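You operate a simulated robot arm through the tools that you are given. There is no shell and no other tool.

The job below is to be done with a simulated robot arm. You get a single attempt, and the scene is never put back.

## Task
Build the light bar in its cradle and test it.
Fine: strip along the channel, black cap at the switch end, white cap at the other, cover on; then switch on so that it glows, and off.
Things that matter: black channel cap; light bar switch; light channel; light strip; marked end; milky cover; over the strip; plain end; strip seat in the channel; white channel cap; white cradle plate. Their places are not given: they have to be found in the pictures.

Only the result counts: the job must be done as asked and must still hold three seconds after the hand-in. Knocking over, shifting, dropping, spilling or breaking anything else fails it. Lids that push on must go on centred and level and be pressed home; caps that screw on are set level and turned clockwise until they are tight.

## Robot
A 7-joint arm with a three-finger gripper, fixed in place. Base frame: the origin is on the floor under the middle of its stand, x ahead of it, y to its left, z up; the work surface is at about z = 0.78. Units: m, rad, N and s.
It reaches about 1.342 m from its shoulder. Its first joint turns from -2.897 to 2.897 rad. Payload 2.69 kg.
Tool frame: the origin (TCP) lies between the finger pads and is the grasp point; the fingertips stand 0.03 m ahead of it; z points along the fingers, y is the line along which they close. The gripper opens to 0.128 m; its body begins 0.117 m behind the TCP.
Orientation is that of the tool frame in the base frame, as a unit quaternion [x, y, z, w]. With the fingers straight down and closing along the base's y, the tool's x points along the base's -x, its y along +y and its z along -z.

## Interface
- The arm moves only by the tool nudge_tool. Its argument "plan" is one flat list of numbers, 7 for each row, row after row: the shift along the base's x, y, z in units of 100 mm (1.0 is 100 mm), then the turn, a rotation vector about the base's x, y, z in units of 45 degrees (1.0 is 45 degrees), then the finger opening in m, from 0 to 0.128. In form: [dx, dy, dz, ax, ay, az, claw, dx, dy, dz, ax, ay, az, claw, ...]. A call has 1 to 20 rows; each row is the pose to reach, as a shift and turn from the pose commanded when the call began. A call with a number of a shift or a turn outside -1 to 1 is refused whole. A row lasts 0.2 s, in which the tool goes at most 0.05 m and 0.15 rad; a call with a longer step from one row to the next is refused whole, and so is a gripper value outside its range. A pose out of reach is approached as far as the arm can. The call stops where the force on the tool passes 40 N (or 10 N more than at its start, if that is more) or the arm is blocked; 0.2 s more then pass. Each finger travels about 0.127 m/s and halts on what it meets, pressing with about 39 N; the grip force reading is that of the motor and also rises with nothing between the fingers. The clock runs only during rows and for 0.2 s after the last one: add rows that repeat a pose to give the fingers time. The reply holds the time, the measured pose of the TCP, the force on the tool along the base axes, the opening and the grip force, in the units named above and with some noise, with the torque about the TCP (base axes, N m) and any sound that the robot's microphone picked up.
- Cameras (640 x 400 px; columns grow to the right, rows downward): "scene" is fixed at [0.3913, -0.6427, 1.5454]; the picture's right is [0.99, -0.12, 0.00], its down [-0.04, -0.37, -0.93] and it looks along [0.11, 0.92, -0.37] (base axes); focal length 342 px, centre (320, 200). "wrist" rides on the gripper at [0.058, 0.054, -0.131] in the tool frame; the picture's right is [-0.68, 0.74, 0.00], its down [-0.62, -0.57, -0.55] and it looks along [-0.40, -0.37, 0.84] (tool axes); focal length 234 px, centre (320, 200).
- camera(camera): a new picture of that camera. No time passes.
- move_column(by): moves the trunk up (or, below 0, down) by that many m; the arm rides with it, the base frame stays. It gives what a move gives, with no picture.
- probe_pixels(camera, pixels): for up to 12 pixels [column, row] of the newest picture of that camera ("zoom" is the newest enlarged one), the place [x, y, z] in the base frame of the surface seen there, good to about 0.003 m, but the place of the scene camera against the robot may be out by one fixed shift of up to 0.018 m in any direction. No time passes.
- enlarge(camera, box): a new picture of the part [left, top, right, bottom] of that camera's present view, enlarged. No time passes.
- sign_off(): hands the job in; it is judged then, once.

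Open the gripper and draw the arm clear of the work before you hand the job in, unless the task says otherwise.

The tools are called after "Call:" by a JSON object that holds its "op" and its "data". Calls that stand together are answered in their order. nudge_tool: Moves the arm, as the interface text tells. Its arguments: {"type":"object","properties":{"plan":{"type":"array"}},"required":["plan"]} The other tools are called the same way: move_column (by) moves the trunk up or down; camera (camera) takes a picture; probe_pixels (camera, pixels) gives the place of the surface under pixels of a picture; enlarge (camera, box) takes an enlarged picture of a part of a camera's view; sign_off () hands the job in.

At the start:

```text
clock: 0.0
tcp_pos: [0.4158, 0.5653, 1.1791]
tool_rot: [-0.001, 1.0, -0.001, 0.0]
ft_force: [-0.4, 1.1, -0.1]
ft_torque: [0.01, 0.01, -0.02]
finger_gap: 0.1283
gripper_force: 0.0
trunk travel left (down, up): [-0.15, 0.2]
```

scene: 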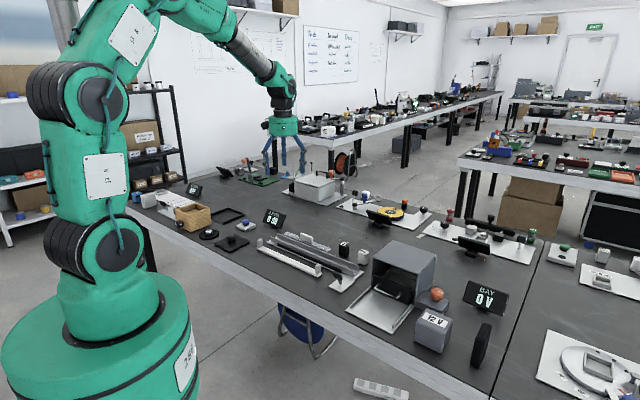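
wrist: 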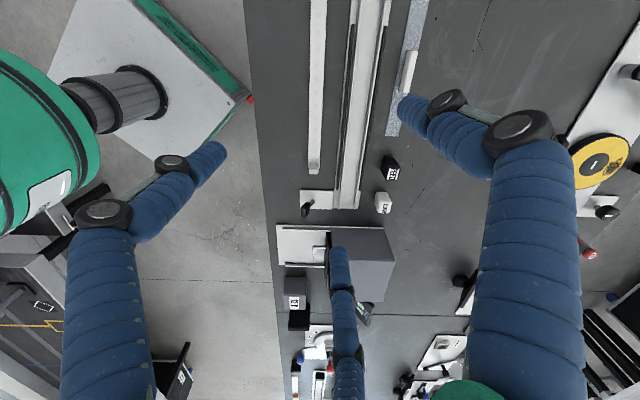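

I start by looking closer at the light bar area around scene pixels (240-370, 220-310).

Call:
{"op": "enlarge", "data": {"camera": "scene", "box": [240, 215, 380, 305]}}

Call:
{"op": "enlarge", "data": {"camera": "wrist", "box": [260, 0, 440, 230]}}

```text
4.44 times, centred on (310, 260) of scene
```

zoom: 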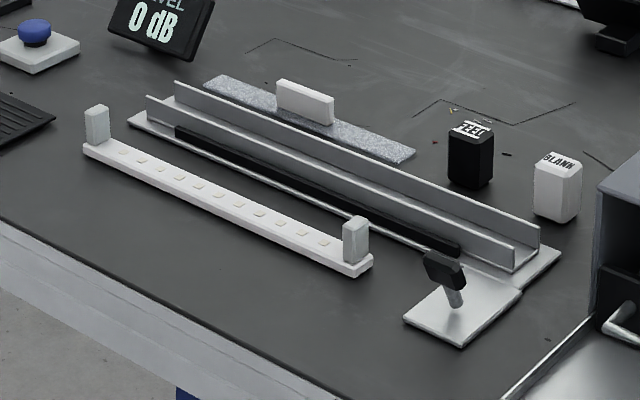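

```text
1.74 times, centred on (350, 115) of wrist
```

zoom: 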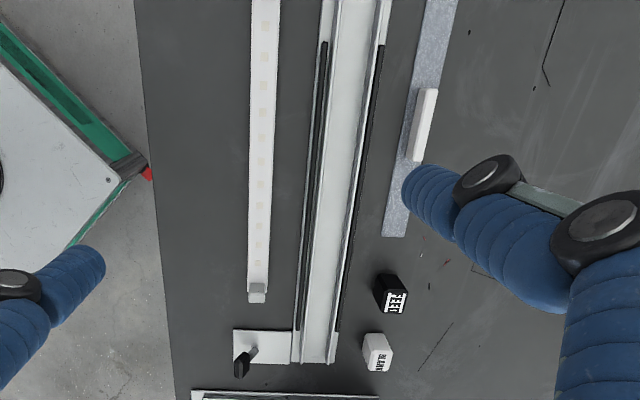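

The zoom shows the strip with two end tabs, the channel in its cradle, the cover with a white handle, black cap (FEED), white cap (BLANK) and the toggle switch. I enlarge again and probe the main features.

Call:
{"op": "enlarge", "data": {"camera": "scene", "box": [240, 215, 380, 305]}}

Call:
{"op": "probe_pixels", "data": {"camera": "zoom", "pixels": [[97, 108], [357, 222], [90, 150], [355, 270], [176, 84], [538, 230], [150, 98], [513, 250], [305, 90], [470, 130], [560, 160], [432, 258]]}}

Call:
{"op": "probe_pixels", "data": {"camera": "zoom", "pixels": [[215, 80], [405, 160], [305, 118], [455, 300], [460, 340], [555, 255], [135, 122], [515, 268], [525, 262], [300, 205], [220, 195], [340, 185]]}}

```text
4.44 times, centred on (310, 260) of scene
```

zoom: 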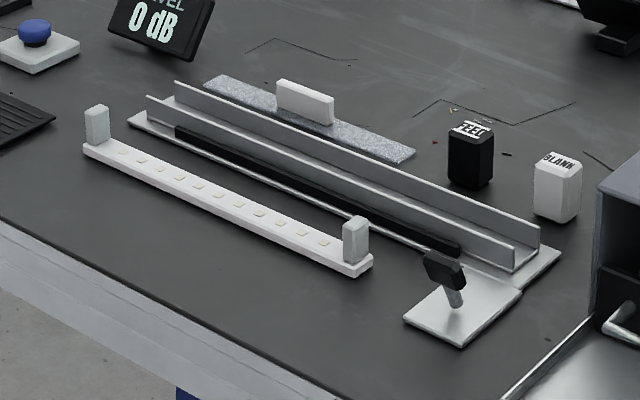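

```text
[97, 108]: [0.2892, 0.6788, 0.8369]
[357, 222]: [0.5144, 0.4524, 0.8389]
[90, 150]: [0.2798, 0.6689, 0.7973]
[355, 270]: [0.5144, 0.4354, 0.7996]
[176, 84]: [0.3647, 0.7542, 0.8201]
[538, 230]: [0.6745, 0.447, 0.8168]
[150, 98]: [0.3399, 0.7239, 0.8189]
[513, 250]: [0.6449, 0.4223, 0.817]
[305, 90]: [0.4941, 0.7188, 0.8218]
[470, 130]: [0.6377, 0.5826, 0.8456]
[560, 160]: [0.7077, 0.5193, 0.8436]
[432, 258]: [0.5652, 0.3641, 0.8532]
```

```text
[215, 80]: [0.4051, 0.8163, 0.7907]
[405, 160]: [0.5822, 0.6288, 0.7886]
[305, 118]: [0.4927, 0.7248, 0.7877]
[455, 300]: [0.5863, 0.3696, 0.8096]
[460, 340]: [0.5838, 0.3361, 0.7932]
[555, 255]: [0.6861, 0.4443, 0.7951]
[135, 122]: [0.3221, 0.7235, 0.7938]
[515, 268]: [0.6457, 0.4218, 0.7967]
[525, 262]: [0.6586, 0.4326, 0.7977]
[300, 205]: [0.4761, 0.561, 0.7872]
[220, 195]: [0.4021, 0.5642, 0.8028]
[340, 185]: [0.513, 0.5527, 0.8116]
```

Zoom probes give a rig running along about (0.71,-0.71) in the base. I move the arm back along the bar to see the whole rig with the wrist camera, which is free of the scene camera's shift, and close the fingers to see how they converge.

Call:
{"op": "nudge_tool", "data": {"plan": [-0.3, 0.3, 0, 0, 0, 0, 0.1, -0.6, 0.6, 0, 0, 0, 0, 0.06, -0.9, 0.9, 0, 0, 0, 0, 0.02, -0.9, 0.9, 0, 0, 0, 0, 0.02, -0.9, 0.9, 0, 0, 0, 0, 0.02]}}

Call:
{"op": "camera", "data": {"camera": "wrist"}}

```text
clock: 1.2
tcp_pos: [0.3263, 0.6523, 1.1813]
tool_rot: [0.001, 1.0, 0.0, 0.0]
ft_force: [0.0, 0.2, -0.2]
ft_torque: [0.03, 0.02, -0.01]
finger_gap: 0.02
gripper_force: 0.1
trunk travel left (down, up): [-0.15, 0.2]
```

```text
taken
```

wrist: 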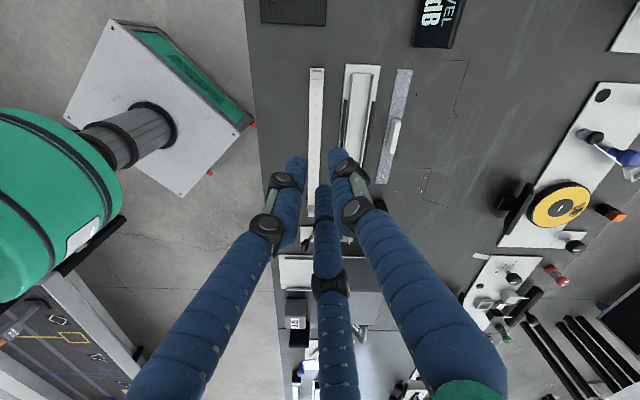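

The three tips converge to the centre (around pixel (320,175)), so small parts can be gripped. I open the fingers and move further back for an unobstructed look.

Call:
{"op": "nudge_tool", "data": {"plan": [-0.2, 0.2, -0.2, 0, 0, 0, 0.128, -0.4, 0.4, -0.4, 0, 0, 0, 0.128, -0.6, 0.6, -0.6, 0, 0, 0, 0.128, -0.6, 0.6, -0.6, 0, 0, 0, 0.128, -0.6, 0.6, -0.6, 0, 0, 0, 0.128]}}

Call:
{"op": "camera", "data": {"camera": "wrist"}}

```text
clock: 2.4
tcp_pos: [0.2682, 0.7155, 1.1185]
tool_rot: [0.0, 1.0, 0.001, -0.001]
ft_force: [-0.1, 0.3, -0.2]
ft_torque: [0.02, 0.02, -0.01]
finger_gap: 0.1279
gripper_force: 0.0
trunk travel left (down, up): [-0.15, 0.2]
```

```text
taken
```

wrist: 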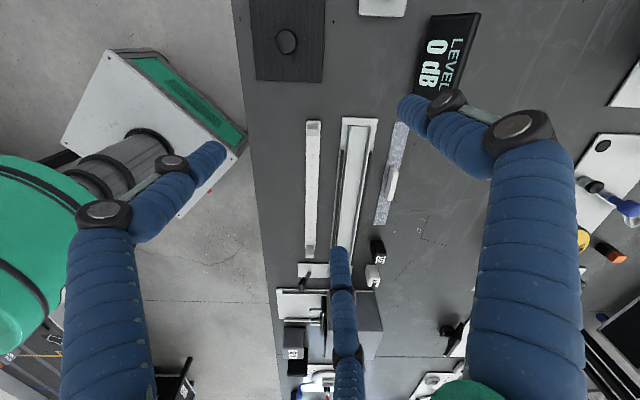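

Now nearly the whole rig is visible between (305,120) and (380,280). I enlarge this part and probe.

Call:
{"op": "enlarge", "data": {"camera": "wrist", "box": [270, 110, 430, 210]}}

Call:
{"op": "probe_pixels", "data": {"camera": "wrist", "pixels": [[313, 124], [310, 252], [312, 190], [345, 120], [375, 121], [335, 240], [360, 240], [402, 130], [380, 222], [391, 180], [379, 256], [375, 277]]}}

```text
4.00 times, centred on (350, 160) of wrist
```

zoom: 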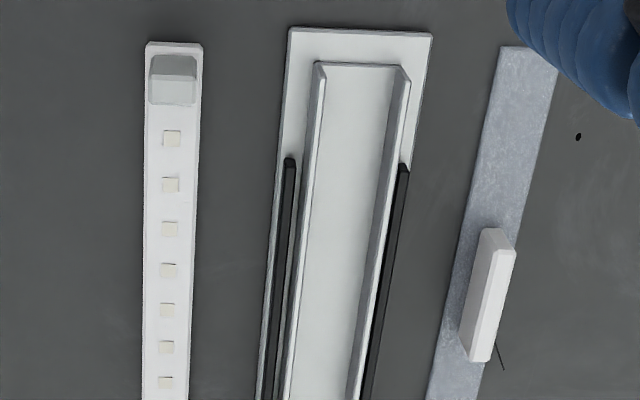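

```text
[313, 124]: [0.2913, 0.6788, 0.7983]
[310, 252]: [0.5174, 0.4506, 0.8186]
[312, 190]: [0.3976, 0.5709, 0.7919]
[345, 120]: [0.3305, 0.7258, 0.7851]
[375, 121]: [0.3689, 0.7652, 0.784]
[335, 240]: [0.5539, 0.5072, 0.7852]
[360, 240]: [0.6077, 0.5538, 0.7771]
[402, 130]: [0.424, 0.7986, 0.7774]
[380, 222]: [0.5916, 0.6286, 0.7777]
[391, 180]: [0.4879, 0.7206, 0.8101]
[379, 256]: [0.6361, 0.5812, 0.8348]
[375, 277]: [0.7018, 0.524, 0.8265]
```

The strip, channel and cover are clearly seen: channel walls inside at zoom (318..400, 65). I move toward the switch end in two steps to view it closely.

Call:
{"op": "nudge_tool", "data": {"plan": [0.33, -0.3, -0.1, 0, 0, 0, 0.128, 0.66, -0.6, -0.2, 0, 0, 0, 0.128, 1.0, -0.9, -0.3, 0, 0, 0, 0.128]}}

Call:
{"op": "nudge_tool", "data": {"plan": [0.33, -0.33, -0.1, 0, 0, 0, 0.128, 0.66, -0.66, -0.2, 0, 0, 0, 0.128, 1.0, -1.0, -0.3, 0, 0, 0, 0.128]}}

Call:
{"op": "camera", "data": {"camera": "wrist"}}

```text
clock: 3.2
tcp_pos: [0.3639, 0.6227, 1.0885]
tool_rot: [-0.001, 1.0, 0.0, 0.0]
ft_force: [-0.4, -0.5, -0.3]
ft_torque: [-0.02, 0.0, 0.0]
finger_gap: 0.1281
gripper_force: 0.0
trunk travel left (down, up): [-0.15, 0.2]
```

```text
clock: 4.0
tcp_pos: [0.4635, 0.5216, 1.0595]
tool_rot: [0.0, 1.0, 0.0, 0.0]
ft_force: [-0.2, 0.3, 0.2]
ft_torque: [0.0, 0.03, 0.01]
finger_gap: 0.1284
gripper_force: 0.1
trunk travel left (down, up): [-0.15, 0.2]
```

```text
taken
```

wrist: 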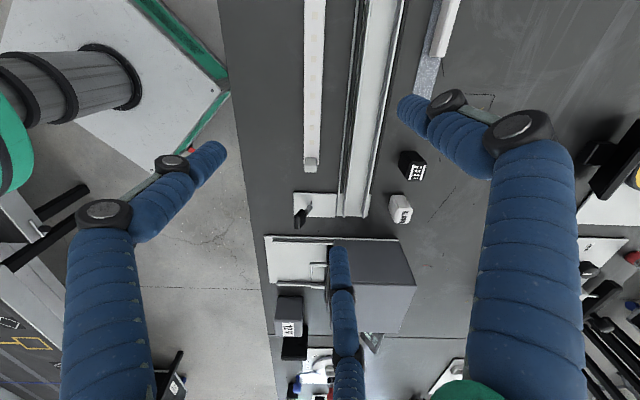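

The switch end is in view around (300-430,140-240); I enlarge there and probe.

Call:
{"op": "enlarge", "data": {"camera": "wrist", "box": [280, 140, 440, 240]}}

Call:
{"op": "probe_pixels", "data": {"camera": "zoom", "pixels": [[75, 300], [100, 275], [125, 65], [240, 300], [330, 300], [225, 285], [350, 285], [280, 290], [535, 45], [500, 75], [480, 240], [60, 220]]}}

```text
4.00 times, centred on (360, 190) of wrist
```

zoom: 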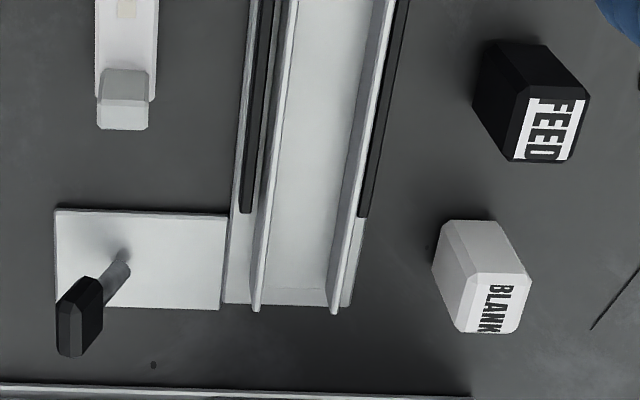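

```text
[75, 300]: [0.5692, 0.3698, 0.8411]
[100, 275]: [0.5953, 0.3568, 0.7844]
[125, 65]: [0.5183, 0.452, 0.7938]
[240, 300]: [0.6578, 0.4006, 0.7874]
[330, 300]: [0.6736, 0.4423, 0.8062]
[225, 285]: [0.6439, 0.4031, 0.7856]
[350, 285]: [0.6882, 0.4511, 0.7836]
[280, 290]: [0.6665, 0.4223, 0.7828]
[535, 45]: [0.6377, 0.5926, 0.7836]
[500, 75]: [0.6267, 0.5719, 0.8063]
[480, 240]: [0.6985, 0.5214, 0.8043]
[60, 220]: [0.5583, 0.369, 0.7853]
```

The caps (FEED at zoom (535,100), BLANK at (485,275)) seem sized to stand inside the channel ends. I go closer with the wrist to measure the marked end, the caps and the switch.

Call:
{"op": "nudge_tool", "data": {"plan": [0.3, -0.1, -0.3, 0, 0, 0, 0.128, 0.6, -0.2, -0.6, 0, 0, 0, 0.128, 0.9, -0.3, -0.9, 0, 0, 0, 0.128]}}

Call:
{"op": "camera", "data": {"camera": "wrist"}}

```text
clock: 4.8
tcp_pos: [0.5539, 0.4965, 0.9694]
tool_rot: [0.001, 1.0, 0.0, 0.0]
ft_force: [-0.8, 0.1, -0.5]
ft_torque: [0.01, -0.02, -0.01]
finger_gap: 0.1281
gripper_force: 0.1
trunk travel left (down, up): [-0.15, 0.2]
```

```text
taken
```

wrist: 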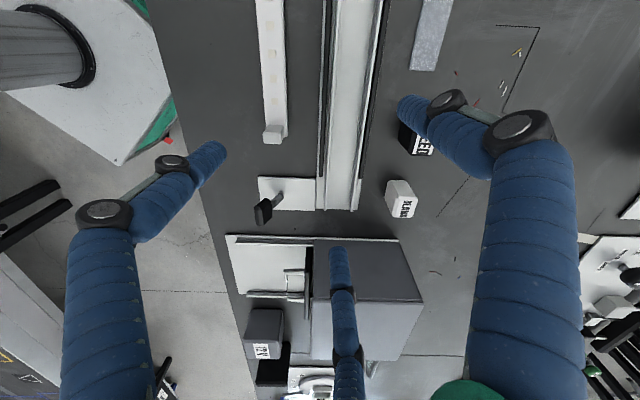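

I enlarge the marked end (310-430, 100-225) and probe the wall edges, floor and cap.

Call:
{"op": "enlarge", "data": {"camera": "wrist", "box": [300, 150, 396, 210]}}

Call:
{"op": "probe_pixels", "data": {"camera": "wrist", "pixels": [[317, 207], [357, 210], [326, 190], [352, 190], [340, 190], [340, 205], [322, 208], [331, 150], [360, 150], [345, 150], [397, 187], [404, 206]]}}

Call:
{"op": "enlarge", "data": {"camera": "wrist", "box": [370, 110, 466, 230]}}

```text
6.67 times, centred on (348, 180) of wrist
```

zoom: 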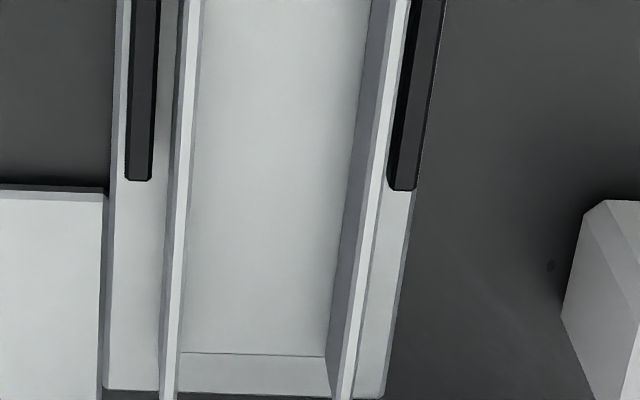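

```text
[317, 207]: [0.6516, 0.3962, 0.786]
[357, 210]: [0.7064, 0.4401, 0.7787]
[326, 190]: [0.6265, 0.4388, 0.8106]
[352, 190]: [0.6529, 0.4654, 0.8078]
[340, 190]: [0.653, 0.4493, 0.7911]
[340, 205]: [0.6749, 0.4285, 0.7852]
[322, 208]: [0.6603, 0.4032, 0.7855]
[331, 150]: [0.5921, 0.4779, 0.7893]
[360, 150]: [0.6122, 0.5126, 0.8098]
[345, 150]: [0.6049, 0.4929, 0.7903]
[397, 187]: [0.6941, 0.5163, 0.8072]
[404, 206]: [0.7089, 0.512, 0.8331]
```

```text
3.33 times, centred on (418, 170) of wrist
```

zoom: 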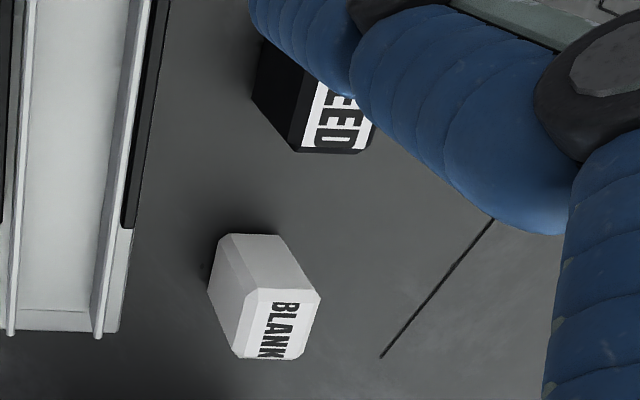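

Wall tops at about z=0.809, floor 0.790, plate 0.785. I probe zoomed edges for exact channel end and width at the marked end.

Call:
{"op": "enlarge", "data": {"camera": "wrist", "box": [300, 150, 396, 210]}}

Call:
{"op": "probe_pixels", "data": {"camera": "zoom", "pixels": [[182, 200], [378, 200], [168, 340], [352, 340], [195, 340], [320, 340], [250, 345], [250, 365], [180, 380], [340, 380], [107, 380], [380, 390]]}}

Call:
{"op": "probe_pixels", "data": {"camera": "wrist", "pixels": [[265, 132], [284, 130], [274, 127], [274, 140], [262, 100], [284, 100], [272, 90], [262, 208], [276, 192], [330, 203], [394, 205], [413, 207]]}}

```text
6.67 times, centred on (348, 180) of wrist
```

zoom: 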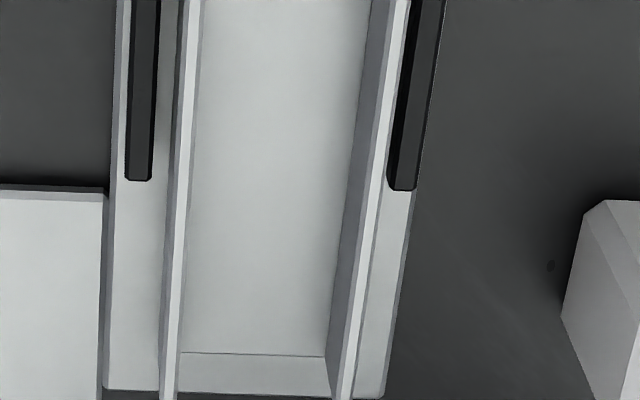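

```text
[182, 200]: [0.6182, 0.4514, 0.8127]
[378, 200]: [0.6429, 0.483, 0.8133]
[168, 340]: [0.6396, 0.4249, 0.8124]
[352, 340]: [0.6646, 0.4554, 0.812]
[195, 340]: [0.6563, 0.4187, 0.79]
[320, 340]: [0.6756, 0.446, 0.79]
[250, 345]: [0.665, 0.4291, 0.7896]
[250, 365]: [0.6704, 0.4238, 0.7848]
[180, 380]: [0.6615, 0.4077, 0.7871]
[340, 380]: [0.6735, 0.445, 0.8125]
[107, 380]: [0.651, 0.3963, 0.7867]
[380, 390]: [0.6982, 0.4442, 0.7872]
```

```text
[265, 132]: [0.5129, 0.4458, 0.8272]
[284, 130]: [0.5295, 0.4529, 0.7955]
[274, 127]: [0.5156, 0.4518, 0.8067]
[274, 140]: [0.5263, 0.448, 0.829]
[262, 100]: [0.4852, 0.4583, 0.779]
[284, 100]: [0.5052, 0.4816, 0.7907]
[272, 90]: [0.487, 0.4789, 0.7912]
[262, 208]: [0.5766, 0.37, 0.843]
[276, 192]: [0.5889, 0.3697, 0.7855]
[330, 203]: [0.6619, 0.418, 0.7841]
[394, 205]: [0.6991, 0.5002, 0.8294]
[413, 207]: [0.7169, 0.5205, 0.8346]
```

Measured from these views: channel runs along u=(0.707,-0.707), ends at about u=-0.277 and 0.168, centreline x+y≈1.095. Next I turn the tool +45° and hover over the strip's marked-side tab (wrist pixel (275,135)) to look at it closely.

Call:
{"op": "nudge_tool", "data": {"plan": [-0.06, -0.08, 0, 0, 0, 0.1667, 0.128, -0.12, -0.15, 0, 0, 0, 0.3333, 0.128, -0.18, -0.23, 0, 0, 0, 0.5, 0.128, -0.24, -0.31, 0, 0, 0, 0.6667, 0.128, -0.3, -0.38, 0, 0, 0, 0.8333, 0.128, -0.37, -0.46, 0, 0, 0, 1.0, 0.128]}}

Call:
{"op": "camera", "data": {"camera": "wrist"}}

Call:
{"op": "camera", "data": {"camera": "scene"}}

```text
clock: 6.2
tcp_pos: [0.5193, 0.447, 0.9696]
tool_rot: [-0.383, 0.924, -0.001, 0.0]
ft_force: [0.8, -0.5, 0.4]
ft_torque: [0.05, -0.01, 0.04]
finger_gap: 0.1282
gripper_force: 0.0
trunk travel left (down, up): [-0.15, 0.2]
```

```text
taken
```

wrist: 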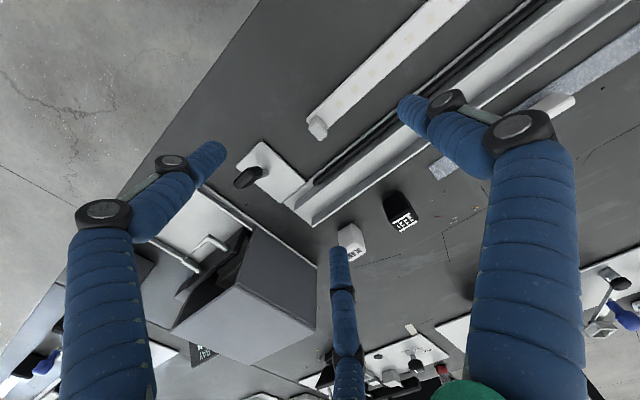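

```text
taken
```

scene: 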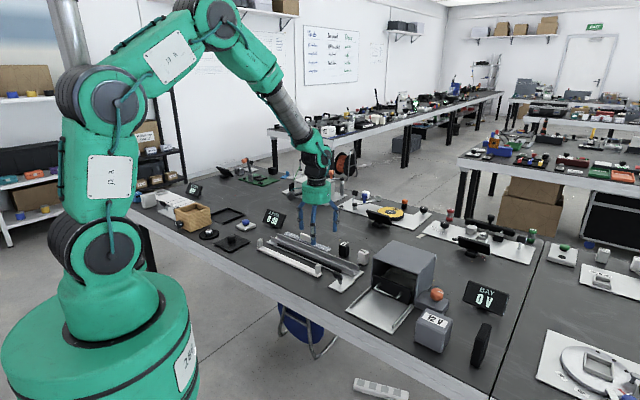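

The tab is at wrist pixel (316,127), strip going up-right. I enlarge it and probe the tab and cap corners.

Call:
{"op": "enlarge", "data": {"camera": "wrist", "box": [280, 90, 376, 150]}}

Call:
{"op": "probe_pixels", "data": {"camera": "zoom", "pixels": [[185, 180], [250, 200], [275, 240], [240, 260], [305, 240], [320, 255], [250, 300], [300, 300], [270, 275], [350, 130], [420, 200], [390, 160]]}}

Call:
{"op": "enlarge", "data": {"camera": "wrist", "box": [330, 180, 440, 250]}}

```text
6.67 times, centred on (328, 120) of wrist
```

zoom: 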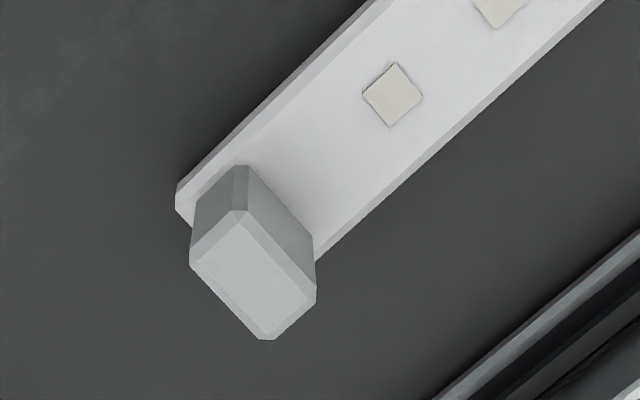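

```text
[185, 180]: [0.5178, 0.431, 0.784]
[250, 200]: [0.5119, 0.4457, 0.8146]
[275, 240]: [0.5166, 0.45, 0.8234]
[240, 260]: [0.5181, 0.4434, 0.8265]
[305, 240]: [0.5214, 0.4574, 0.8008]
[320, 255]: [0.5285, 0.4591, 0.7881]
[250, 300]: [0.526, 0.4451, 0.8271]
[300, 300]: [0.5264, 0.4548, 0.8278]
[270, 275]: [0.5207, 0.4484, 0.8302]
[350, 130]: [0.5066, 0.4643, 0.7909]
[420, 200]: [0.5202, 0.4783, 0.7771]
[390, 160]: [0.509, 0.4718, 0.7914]
```

```text
5.71 times, centred on (385, 215) of wrist
```

zoom: 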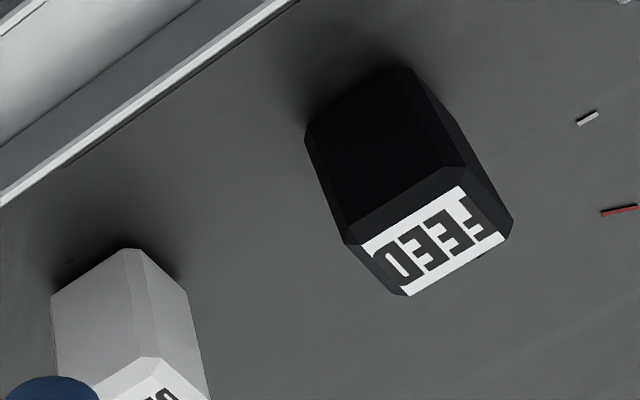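

Tab top: about 12.5 mm along u by 18 mm along v, centre ≈(0.520,0.447), top z≈0.829. I check how the fingers sit when nearly closed before the first grip.

Call:
{"op": "nudge_tool", "data": {"plan": [0, 0, 0, 0, 0, 0, 0.03, 0, 0, 0, 0, 0, 0, 0.03, 0, 0, 0, 0, 0, 0, 0.03, 0, 0, 0, 0, 0, 0, 0.03]}}

Call:
{"op": "enlarge", "data": {"camera": "wrist", "box": [240, 120, 400, 220]}}

Call:
{"op": "enlarge", "data": {"camera": "scene", "box": [270, 170, 366, 270]}}

```text
clock: 7.2
tcp_pos: [0.5191, 0.4476, 0.9696]
tool_rot: [-0.383, 0.924, 0.0, 0.0]
ft_force: [0.5, 0.0, 0.8]
ft_torque: [-0.01, 0.01, 0.01]
finger_gap: 0.0296
gripper_force: 0.1
trunk travel left (down, up): [-0.15, 0.2]
```

```text
4.00 times, centred on (320, 170) of wrist
```

zoom: 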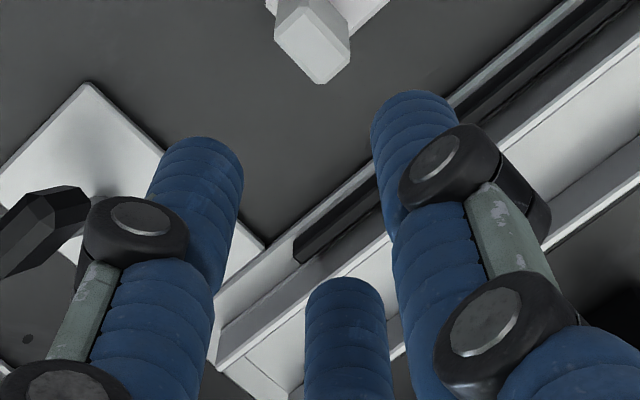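

```text
4.00 times, centred on (318, 220) of scene
```

zoom: 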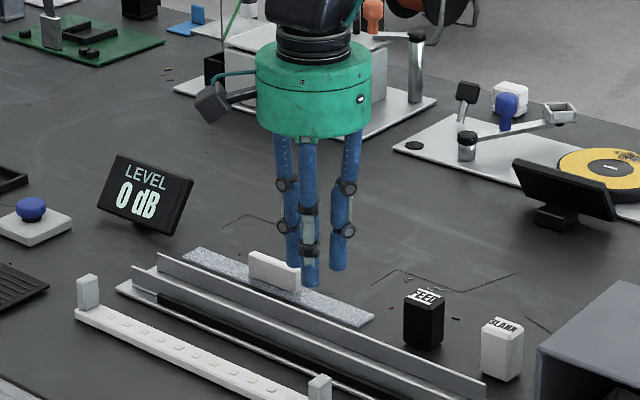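

The gripper works like a three-jaw chuck (thumb on tool +y, the others at 120°). I descend partway over the marked-side tab with a 0.05 m opening and check alignment again.

Call:
{"op": "nudge_tool", "data": {"plan": [0.015, -0.02, -0.3, 0, 0, 0, 0.05, 0.015, -0.02, -0.6, 0, 0, 0, 0.05, 0.015, -0.02, -0.9, 0, 0, 0, 0.05]}}

Call:
{"op": "camera", "data": {"camera": "wrist"}}

Call:
{"op": "enlarge", "data": {"camera": "scene", "box": [270, 200, 366, 300]}}

```text
clock: 8.0
tcp_pos: [0.5203, 0.4439, 0.8782]
tool_rot: [-0.382, 0.924, 0.0, 0.0]
ft_force: [-0.7, 1.0, 1.2]
ft_torque: [0.02, 0.0, 0.0]
finger_gap: 0.0501
gripper_force: 0.1
trunk travel left (down, up): [-0.15, 0.2]
```

```text
taken
```

wrist: 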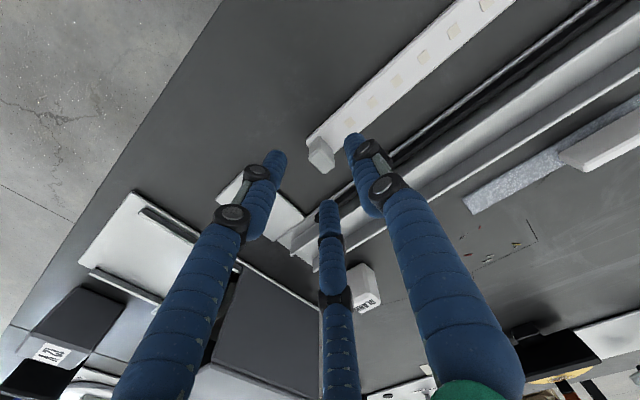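

```text
4.00 times, centred on (318, 250) of scene
```

zoom: 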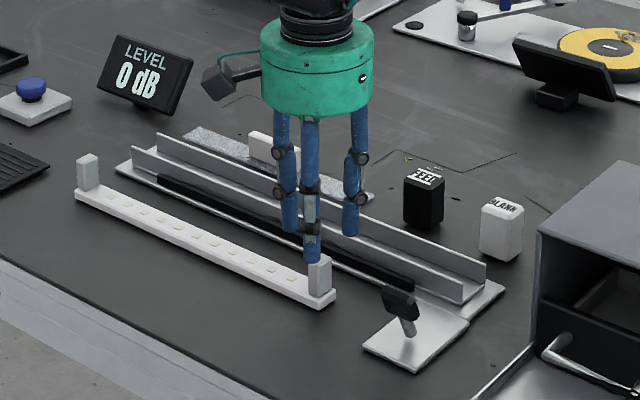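

The tab's top appears near (321,155) while the tool axis at that height projects to about (319,161). I enlarge to refine.

Call:
{"op": "enlarge", "data": {"camera": "wrist", "box": [280, 125, 376, 185]}}

Call:
{"op": "probe_pixels", "data": {"camera": "zoom", "pixels": [[270, 230], [285, 200], [255, 180], [310, 180], [225, 145], [280, 120], [250, 100], [355, 60]]}}

```text
6.67 times, centred on (328, 155) of wrist
```

zoom: 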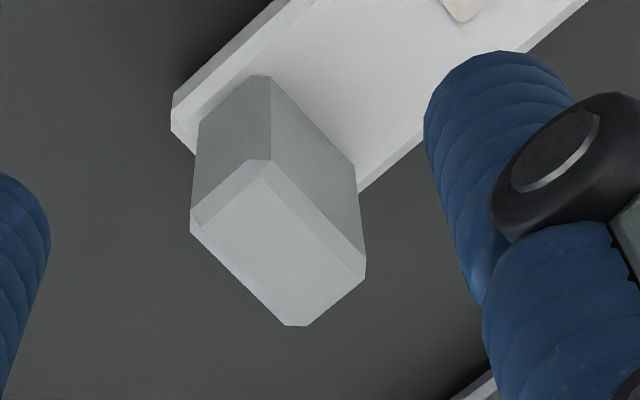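

```text
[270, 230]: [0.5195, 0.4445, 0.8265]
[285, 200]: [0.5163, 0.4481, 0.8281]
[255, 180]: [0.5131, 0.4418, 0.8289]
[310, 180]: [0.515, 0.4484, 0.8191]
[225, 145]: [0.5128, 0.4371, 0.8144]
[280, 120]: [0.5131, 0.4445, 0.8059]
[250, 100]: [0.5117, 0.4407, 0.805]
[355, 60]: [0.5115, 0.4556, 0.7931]
```

The tab centre is about 2 mm toward +y of the tool axis. I correct, descend 45 mm so the tips reach 25 mm below the tab top, and close.

Call:
{"op": "nudge_tool", "data": {"plan": [0, 0.02, -0.23, 0, 0, 0, 0.05, 0, 0.02, -0.45, 0, 0, 0, 0.05, 0, 0.02, -0.45, 0, 0, 0, 0.05, 0, 0.02, -0.45, 0, 0, 0, 0.02, 0, 0.02, -0.45, 0, 0, 0, 0.0, 0, 0.02, -0.45, 0, 0, 0, 0.0, 0, 0.02, -0.45, 0, 0, 0, 0.0]}}

Call:
{"op": "camera", "data": {"camera": "wrist"}}

Call:
{"op": "enlarge", "data": {"camera": "scene", "box": [270, 200, 366, 300]}}

```text
clock: 9.6
tcp_pos: [0.5191, 0.4478, 0.8336]
tool_rot: [-0.383, 0.924, 0.0, 0.0]
ft_force: [0.2, -1.0, 1.4]
ft_torque: [0.0, -0.06, 0.0]
finger_gap: 0.0261
gripper_force: 38.9
trunk travel left (down, up): [-0.15, 0.2]
```

```text
taken
```

wrist: 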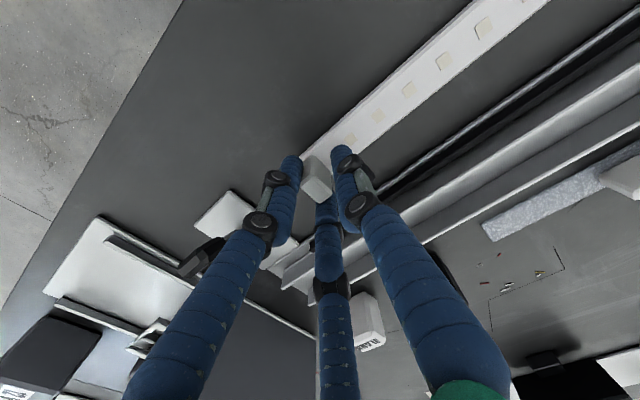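

```text
4.00 times, centred on (318, 250) of scene
```

zoom: 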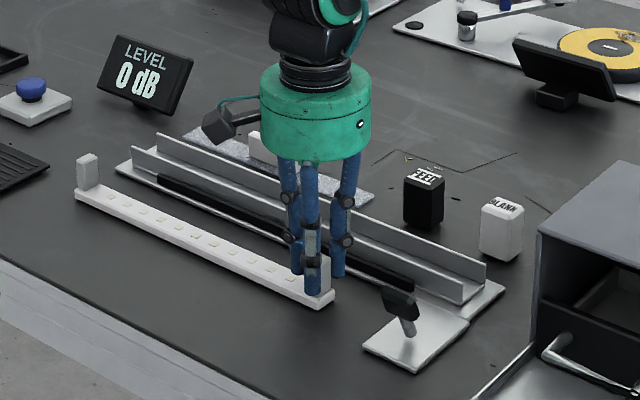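

Gripped (gap 26 mm, 38.9 N). I lift 30 mm gently and look whether the strip stays level.

Call:
{"op": "nudge_tool", "data": {"plan": [0, 0, 0.05, 0, 0, 0, 0.0, 0, 0, 0.1, 0, 0, 0, 0.0, 0, 0, 0.2, 0, 0, 0, 0.0, 0, 0, 0.3, 0, 0, 0, 0.0, 0, 0, 0.3, 0, 0, 0, 0.0]}}

Call:
{"op": "enlarge", "data": {"camera": "scene", "box": [240, 200, 366, 290]}}

Call:
{"op": "camera", "data": {"camera": "wrist"}}

```text
clock: 10.8
tcp_pos: [0.5202, 0.4486, 0.8627]
tool_rot: [-0.383, 0.924, 0.0, 0.0]
ft_force: [-0.7, -0.2, -0.5]
ft_torque: [-0.11, -0.1, 0.0]
finger_gap: 0.026
gripper_force: 39.5
trunk travel left (down, up): [-0.15, 0.2]
```

```text
4.44 times, centred on (303, 245) of scene
```

zoom: 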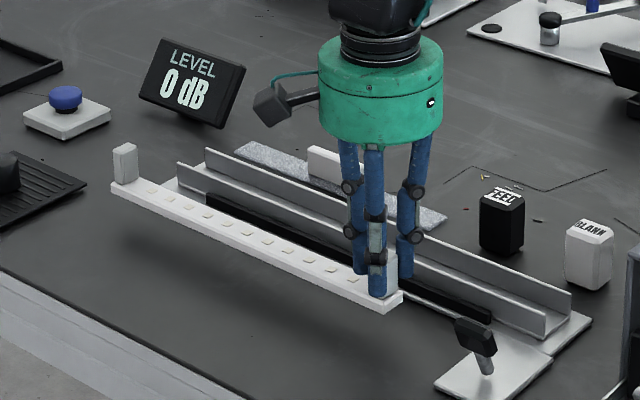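

```text
taken
```

wrist: 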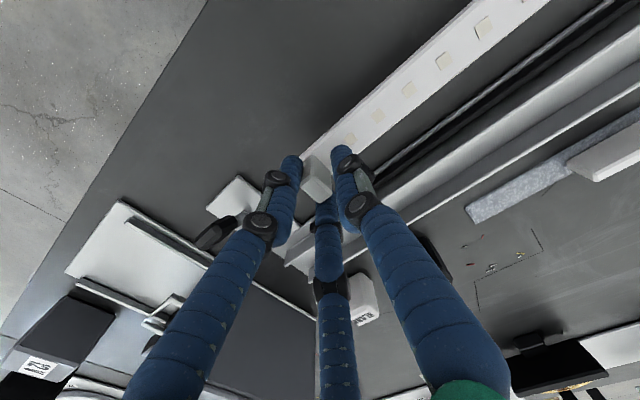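

The strip is held level (torque small, picture shows it parallel to the table). I raise 30 mm more and carry it over the channel, then check.

Call:
{"op": "nudge_tool", "data": {"plan": [0, 0, 0.15, 0, 0, 0, 0.0, 0, 0, 0.3, 0, 0, 0, 0.0, 0.2, 0.05, 0.3, 0, 0, 0, 0.0, 0.4, 0.1, 0.3, 0, 0, 0, 0.0, 0.6, 0.15, 0.3, 0, 0, 0, 0.0, 0.8, 0.19, 0.3, 0, 0, 0, 0.0, 1.0, 0.23, 0.3, 0, 0, 0, 0.0, 1.0, 0.23, 0.3, 0, 0, 0, 0.0]}}

Call:
{"op": "camera", "data": {"camera": "wrist"}}

Call:
{"op": "enlarge", "data": {"camera": "scene", "box": [250, 195, 376, 285]}}

```text
clock: 12.6
tcp_pos: [0.6234, 0.4715, 0.8932]
tool_rot: [-0.383, 0.924, -0.001, 0.0]
ft_force: [0.3, 0.2, -0.5]
ft_torque: [-0.09, -0.09, 0.0]
finger_gap: 0.0259
gripper_force: 39.0
trunk travel left (down, up): [-0.15, 0.2]
```

```text
taken
```

wrist: 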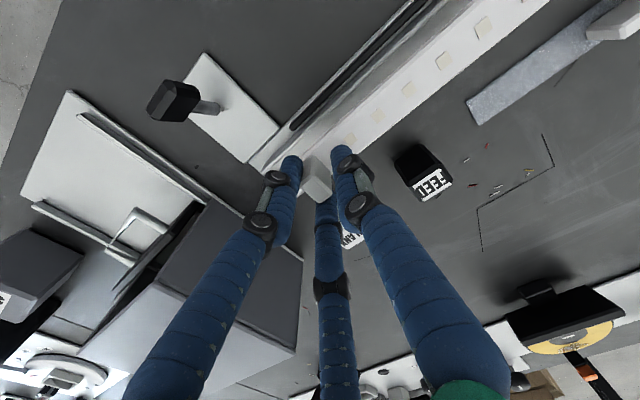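

```text
4.44 times, centred on (313, 240) of scene
```

zoom: 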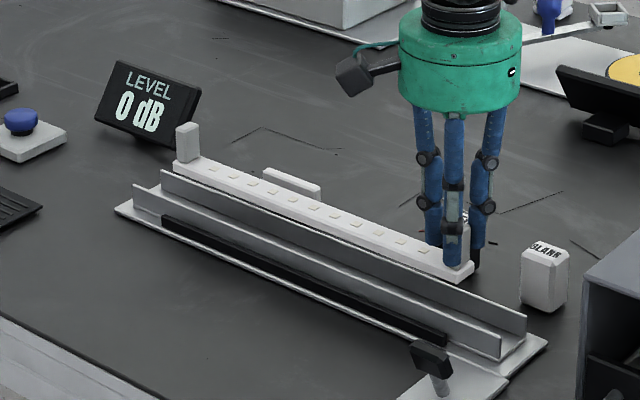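

TCP reads u≈0.107, v≈0.774. I check the strip's lateral alignment with the channel walls by enlarging the wrist view's upper part and probing.

Call:
{"op": "enlarge", "data": {"camera": "wrist", "box": [240, 0, 560, 200]}}

Call:
{"op": "probe_pixels", "data": {"camera": "zoom", "pixels": [[475, 60], [410, 110], [340, 165], [280, 220], [520, 80], [590, 30], [430, 30], [300, 130], [330, 70], [40, 320], [455, 130], [370, 120]]}}

```text
2.00 times, centred on (400, 100) of wrist
```

zoom: 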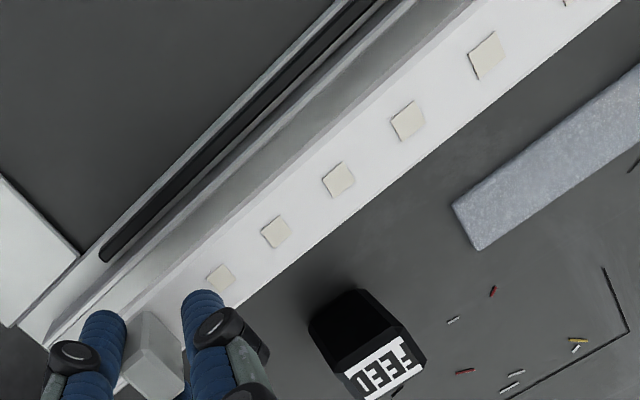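

```text
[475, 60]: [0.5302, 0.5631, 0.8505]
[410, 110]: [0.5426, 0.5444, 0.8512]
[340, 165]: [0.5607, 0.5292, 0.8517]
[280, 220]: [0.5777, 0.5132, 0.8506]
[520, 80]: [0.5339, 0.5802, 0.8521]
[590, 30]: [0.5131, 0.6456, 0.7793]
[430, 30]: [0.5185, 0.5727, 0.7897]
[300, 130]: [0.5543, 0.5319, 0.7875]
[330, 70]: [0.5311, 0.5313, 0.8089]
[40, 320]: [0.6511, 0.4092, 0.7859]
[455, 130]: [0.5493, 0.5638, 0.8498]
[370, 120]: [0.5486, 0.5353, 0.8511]
```

The strip LEDs compute to v≈0.773 at two places, so it is parallel to the channel. I zoom on the left wall near the strip to get the channel's own line in the same view, and sample the pose again.

Call:
{"op": "enlarge", "data": {"camera": "wrist", "box": [300, 40, 396, 100]}}

Call:
{"op": "probe_pixels", "data": {"camera": "wrist", "pixels": [[258, 158], [262, 168], [300, 120], [330, 95], [345, 75], [370, 55], [385, 35], [400, 30], [420, 10]]}}

Call:
{"op": "nudge_tool", "data": {"plan": [0, 0, 0, 0, 0, 0, 0.0]}}

Call:
{"op": "nudge_tool", "data": {"plan": [0, 0, 0, 0, 0, 0, 0.0]}}

Call:
{"op": "nudge_tool", "data": {"plan": [0, 0, 0, 0, 0, 0, 0.0]}}

```text
6.67 times, centred on (348, 70) of wrist
```

zoom: 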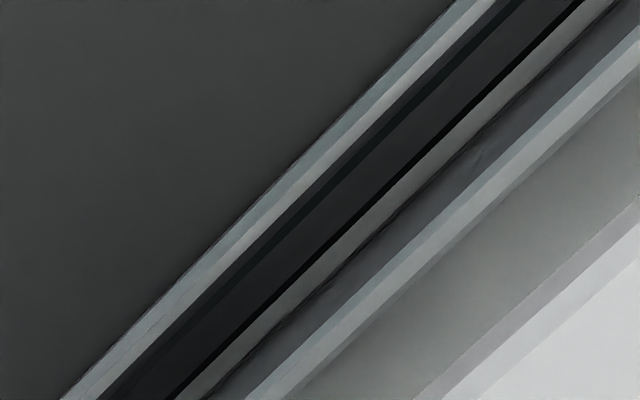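

```text
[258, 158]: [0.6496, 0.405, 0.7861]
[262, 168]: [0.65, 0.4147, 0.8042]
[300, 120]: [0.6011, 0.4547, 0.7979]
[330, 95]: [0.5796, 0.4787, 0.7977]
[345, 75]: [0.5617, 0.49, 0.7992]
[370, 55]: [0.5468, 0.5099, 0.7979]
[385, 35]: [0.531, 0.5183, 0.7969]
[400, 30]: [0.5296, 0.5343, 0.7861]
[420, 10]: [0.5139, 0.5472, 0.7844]
```

```text
clock: 13.0
tcp_pos: [0.6225, 0.4714, 0.8936]
tool_rot: [-0.383, 0.924, -0.001, 0.0]
ft_force: [-0.6, -0.1, -0.8]
ft_torque: [-0.11, -0.09, 0.02]
finger_gap: 0.0258
gripper_force: 38.8
trunk travel left (down, up): [-0.15, 0.2]
```

```text
clock: 13.4
tcp_pos: [0.6228, 0.4713, 0.8932]
tool_rot: [-0.383, 0.924, -0.001, -0.001]
ft_force: [0.6, 0.2, -0.5]
ft_torque: [-0.11, -0.08, 0.02]
finger_gap: 0.026
gripper_force: 39.0
trunk travel left (down, up): [-0.15, 0.2]
```

```text
clock: 13.8
tcp_pos: [0.6217, 0.4718, 0.8925]
tool_rot: [-0.383, 0.924, 0.0, 0.001]
ft_force: [-0.5, -0.6, -1.0]
ft_torque: [-0.1, -0.12, -0.01]
finger_gap: 0.026
gripper_force: 38.9
trunk travel left (down, up): [-0.15, 0.2]
```

The strip sits on the channel's centreline within about 0.5 mm. I nudge 1.5 mm along u and lower 33 mm, so it enters between the walls, watching the forces.

Call:
{"op": "nudge_tool", "data": {"plan": [0.01, -0.01, -0.08, 0, 0, 0, 0.0, 0.01, -0.01, -0.16, 0, 0, 0, 0.0, 0.01, -0.01, -0.24, 0, 0, 0, 0.0, 0.01, -0.01, -0.33, 0, 0, 0, 0.0, 0.01, -0.01, -0.33, 0, 0, 0, 0.0]}}

Call:
{"op": "camera", "data": {"camera": "wrist"}}

Call:
{"op": "enlarge", "data": {"camera": "scene", "box": [250, 205, 376, 295]}}

```text
clock: 15.0
tcp_pos: [0.6216, 0.4693, 0.86]
tool_rot: [-0.383, 0.924, 0.0, 0.0]
ft_force: [0.2, -0.1, 0.1]
ft_torque: [-0.08, -0.11, -0.01]
finger_gap: 0.0261
gripper_force: 38.9
trunk travel left (down, up): [-0.15, 0.2]
```

```text
taken
```

wrist: 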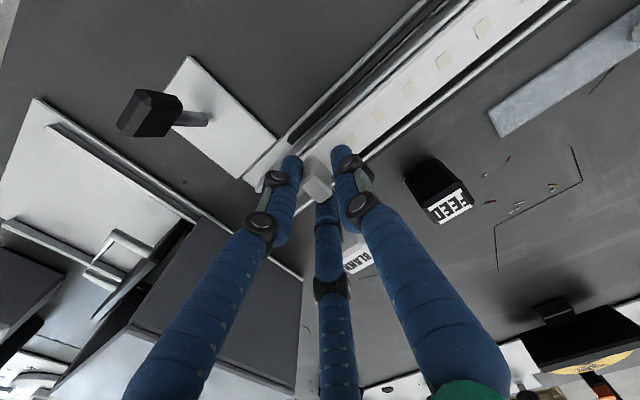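

```text
4.44 times, centred on (313, 250) of scene
```

zoom: 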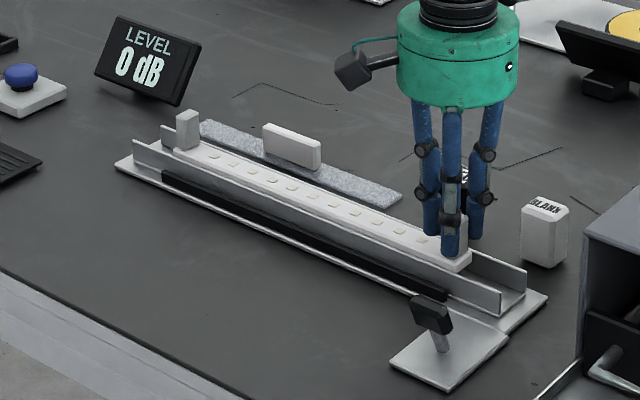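

It is inside the walls with no contact forces. I lower in small steps towards the floor (expected at TCP z≈0.847).

Call:
{"op": "nudge_tool", "data": {"plan": [0, 0, -0.03, 0, 0, 0, 0.0, 0, 0, -0.06, 0, 0, 0, 0.0, 0, 0, -0.09, 0, 0, 0, 0.0, 0, 0, -0.12, 0, 0, 0, 0.0, 0, 0, -0.12, 0, 0, 0, 0.0]}}

Call:
{"op": "enlarge", "data": {"camera": "scene", "box": [250, 205, 376, 295]}}

```text
clock: 16.2
tcp_pos: [0.6213, 0.469, 0.8503]
tool_rot: [-0.383, 0.924, 0.001, 0.0]
ft_force: [0.4, 0.1, -1.3]
ft_torque: [-0.12, -0.08, 0.01]
finger_gap: 0.0258
gripper_force: 38.6
trunk travel left (down, up): [-0.15, 0.2]
```

```text
4.44 times, centred on (313, 250) of scene
```

zoom: 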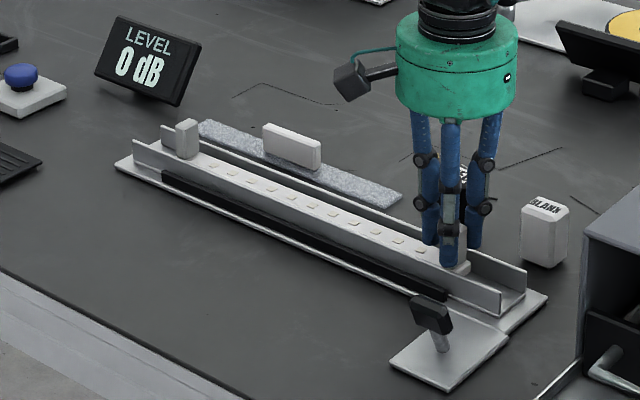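

Still free; I continue with 1.5 mm steps to feel the floor.

Call:
{"op": "nudge_tool", "data": {"plan": [0, 0, -0.015, 0, 0, 0, 0.0, 0, 0, -0.03, 0, 0, 0, 0.0, 0, 0, -0.03, 0, 0, 0, 0.0]}}

Call:
{"op": "nudge_tool", "data": {"plan": [0, 0, -0.01, 0, 0, 0, 0.0, 0, 0, -0.01, 0, 0, 0, 0.0]}}

```text
clock: 17.0
tcp_pos: [0.6208, 0.47, 0.8455]
tool_rot: [-0.382, 0.924, -0.001, -0.001]
ft_force: [1.0, -0.3, -1.0]
ft_torque: [-0.1, -0.09, 0.03]
finger_gap: 0.026
gripper_force: 39.1
trunk travel left (down, up): [-0.15, 0.2]
```

```text
clock: 17.6
tcp_pos: [0.6212, 0.4706, 0.8451]
tool_rot: [-0.382, 0.924, 0.0, -0.001]
ft_force: [0.6, 0.8, -1.2]
ft_torque: [-0.04, -0.07, 0.01]
finger_gap: 0.026
gripper_force: 38.9
trunk travel left (down, up): [-0.15, 0.2]
```

The torque drops slightly, which may be the far end touching. I continue 1 mm at a time.

Call:
{"op": "nudge_tool", "data": {"plan": [0, 0, -0.01, 0, 0, 0, 0.0, 0, 0, -0.01, 0, 0, 0, 0.0]}}

Call:
{"op": "nudge_tool", "data": {"plan": [0, 0, -0.01, 0, 0, 0, 0.0, 0, 0, -0.01, 0, 0, 0, 0.0]}}

Call:
{"op": "enlarge", "data": {"camera": "scene", "box": [250, 205, 376, 295]}}

```text
clock: 18.2
tcp_pos: [0.6205, 0.47, 0.8445]
tool_rot: [-0.382, 0.924, 0.0, 0.0]
ft_force: [-0.2, 0.2, 1.9]
ft_torque: [0.42, 0.39, -0.04]
finger_gap: 0.0258
gripper_force: 38.8
trunk travel left (down, up): [-0.15, 0.2]
```

```text
clock: 18.8
tcp_pos: [0.6204, 0.4699, 0.8429]
tool_rot: [-0.382, 0.924, 0.0, 0.0]
ft_force: [1.3, -0.2, 2.2]
ft_torque: [0.46, 0.41, -0.03]
finger_gap: 0.026
gripper_force: 38.4
trunk travel left (down, up): [-0.15, 0.2]
```

```text
4.44 times, centred on (313, 250) of scene
```

zoom: 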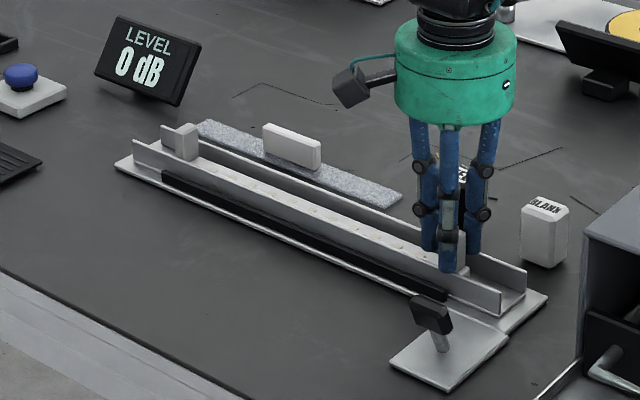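

The far end is touching and lifting force is only 2 N, with the strip essentially on the floor. I release gently and raise the tool, then inspect.

Call:
{"op": "nudge_tool", "data": {"plan": [0, 0, 0, 0, 0, 0, 0.03, 0, 0, 0, 0, 0, 0, 0.04, 0, 0, 0, 0, 0, 0, 0.05, 0, 0, 0, 0, 0, 0, 0.05, 0, 0, 0.2, 0, 0, 0, 0.05, 0, 0, 0.5, 0, 0, 0, 0.05, 0, 0, 0.8, 0, 0, 0, 0.05]}}

Call:
{"op": "enlarge", "data": {"camera": "scene", "box": [250, 205, 376, 295]}}

Call:
{"op": "camera", "data": {"camera": "wrist"}}

```text
clock: 20.4
tcp_pos: [0.6218, 0.4716, 0.9229]
tool_rot: [-0.382, 0.924, -0.001, -0.001]
ft_force: [0.6, -0.1, 0.0]
ft_torque: [0.0, 0.0, -0.04]
finger_gap: 0.0502
gripper_force: 0.1
trunk travel left (down, up): [-0.15, 0.2]
```

```text
4.44 times, centred on (313, 250) of scene
```

zoom: 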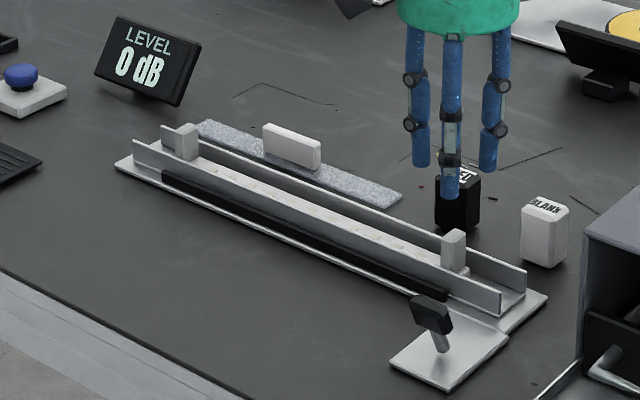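

```text
taken
```

wrist: 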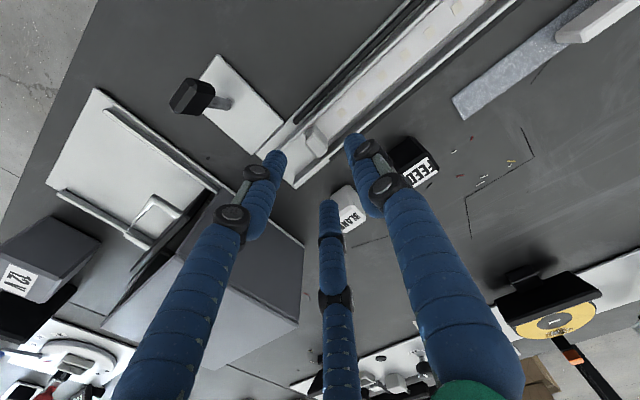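

The strip lies in the channel, tabs upright. I zoom the wrist at the marked end and probe heights and positions.

Call:
{"op": "enlarge", "data": {"camera": "wrist", "box": [270, 80, 430, 180]}}

Call:
{"op": "probe_pixels", "data": {"camera": "zoom", "pixels": [[205, 255], [150, 195], [100, 265], [130, 290], [270, 125], [330, 70], [60, 320], [140, 345], [200, 215], [205, 300], [110, 345], [65, 280]]}}

Call:
{"op": "nudge_tool", "data": {"plan": [0, 0, 0, 0, 0, 0, 0.05]}}

Call:
{"op": "nudge_tool", "data": {"plan": [0, 0, 0, 0, 0, 0, 0.05]}}

```text
4.00 times, centred on (350, 130) of wrist
```

zoom: 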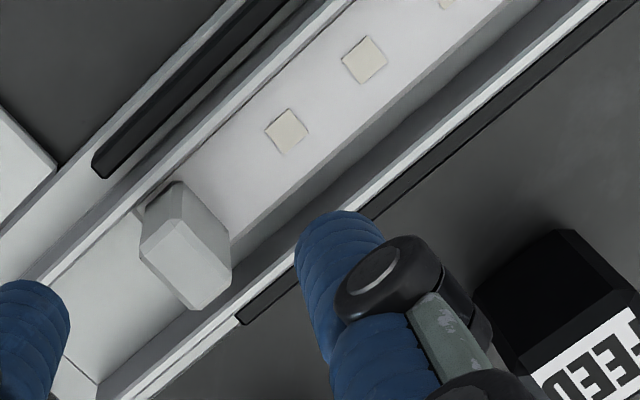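

```text
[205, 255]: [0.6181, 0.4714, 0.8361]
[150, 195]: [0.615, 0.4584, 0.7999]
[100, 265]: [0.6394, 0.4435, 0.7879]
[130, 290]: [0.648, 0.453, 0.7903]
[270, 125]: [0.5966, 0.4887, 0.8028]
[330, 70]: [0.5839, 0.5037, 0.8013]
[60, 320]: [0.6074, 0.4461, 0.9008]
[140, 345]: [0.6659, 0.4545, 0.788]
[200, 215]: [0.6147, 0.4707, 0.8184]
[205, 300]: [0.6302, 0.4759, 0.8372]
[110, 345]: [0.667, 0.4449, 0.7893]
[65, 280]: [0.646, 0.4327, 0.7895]
```

```text
clock: 20.8
tcp_pos: [0.6218, 0.472, 0.9223]
tool_rot: [-0.383, 0.924, 0.0, -0.001]
ft_force: [0.2, 0.3, 0.3]
ft_torque: [-0.01, 0.02, 0.01]
finger_gap: 0.0502
gripper_force: 0.0
trunk travel left (down, up): [-0.15, 0.2]
```

```text
clock: 21.2
tcp_pos: [0.6215, 0.4721, 0.9229]
tool_rot: [-0.382, 0.924, 0.0, -0.001]
ft_force: [-0.5, 0.4, -0.1]
ft_torque: [-0.01, 0.01, 0.0]
finger_gap: 0.0501
gripper_force: 0.0
trunk travel left (down, up): [-0.15, 0.2]
```

Strip top z≈0.802 near the marked end, consistent with lying on the floor. I compare strip edges against both walls in a finer zoom.

Call:
{"op": "enlarge", "data": {"camera": "wrist", "box": [320, 60, 416, 120]}}

Call:
{"op": "probe_pixels", "data": {"camera": "wrist", "pixels": [[455, 8], [440, 20], [480, 10], [500, 5], [430, 30], [410, 50], [375, 75], [340, 105], [315, 95], [385, 110], [372, 92], [360, 60]]}}

```text
6.67 times, centred on (368, 90) of wrist
```

zoom: 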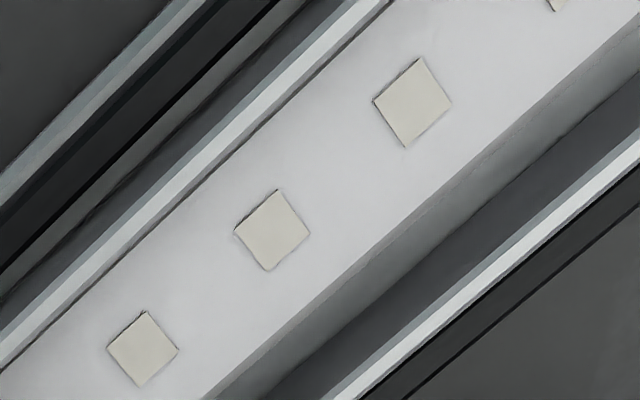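

```text
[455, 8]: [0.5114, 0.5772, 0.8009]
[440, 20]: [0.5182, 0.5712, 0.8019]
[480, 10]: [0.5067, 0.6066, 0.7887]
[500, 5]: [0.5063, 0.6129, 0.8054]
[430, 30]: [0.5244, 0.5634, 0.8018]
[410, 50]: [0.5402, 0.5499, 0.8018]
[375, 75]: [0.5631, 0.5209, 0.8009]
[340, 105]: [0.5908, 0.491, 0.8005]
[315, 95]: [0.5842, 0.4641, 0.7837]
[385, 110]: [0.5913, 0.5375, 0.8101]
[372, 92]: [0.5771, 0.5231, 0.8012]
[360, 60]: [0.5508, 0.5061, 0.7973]
```

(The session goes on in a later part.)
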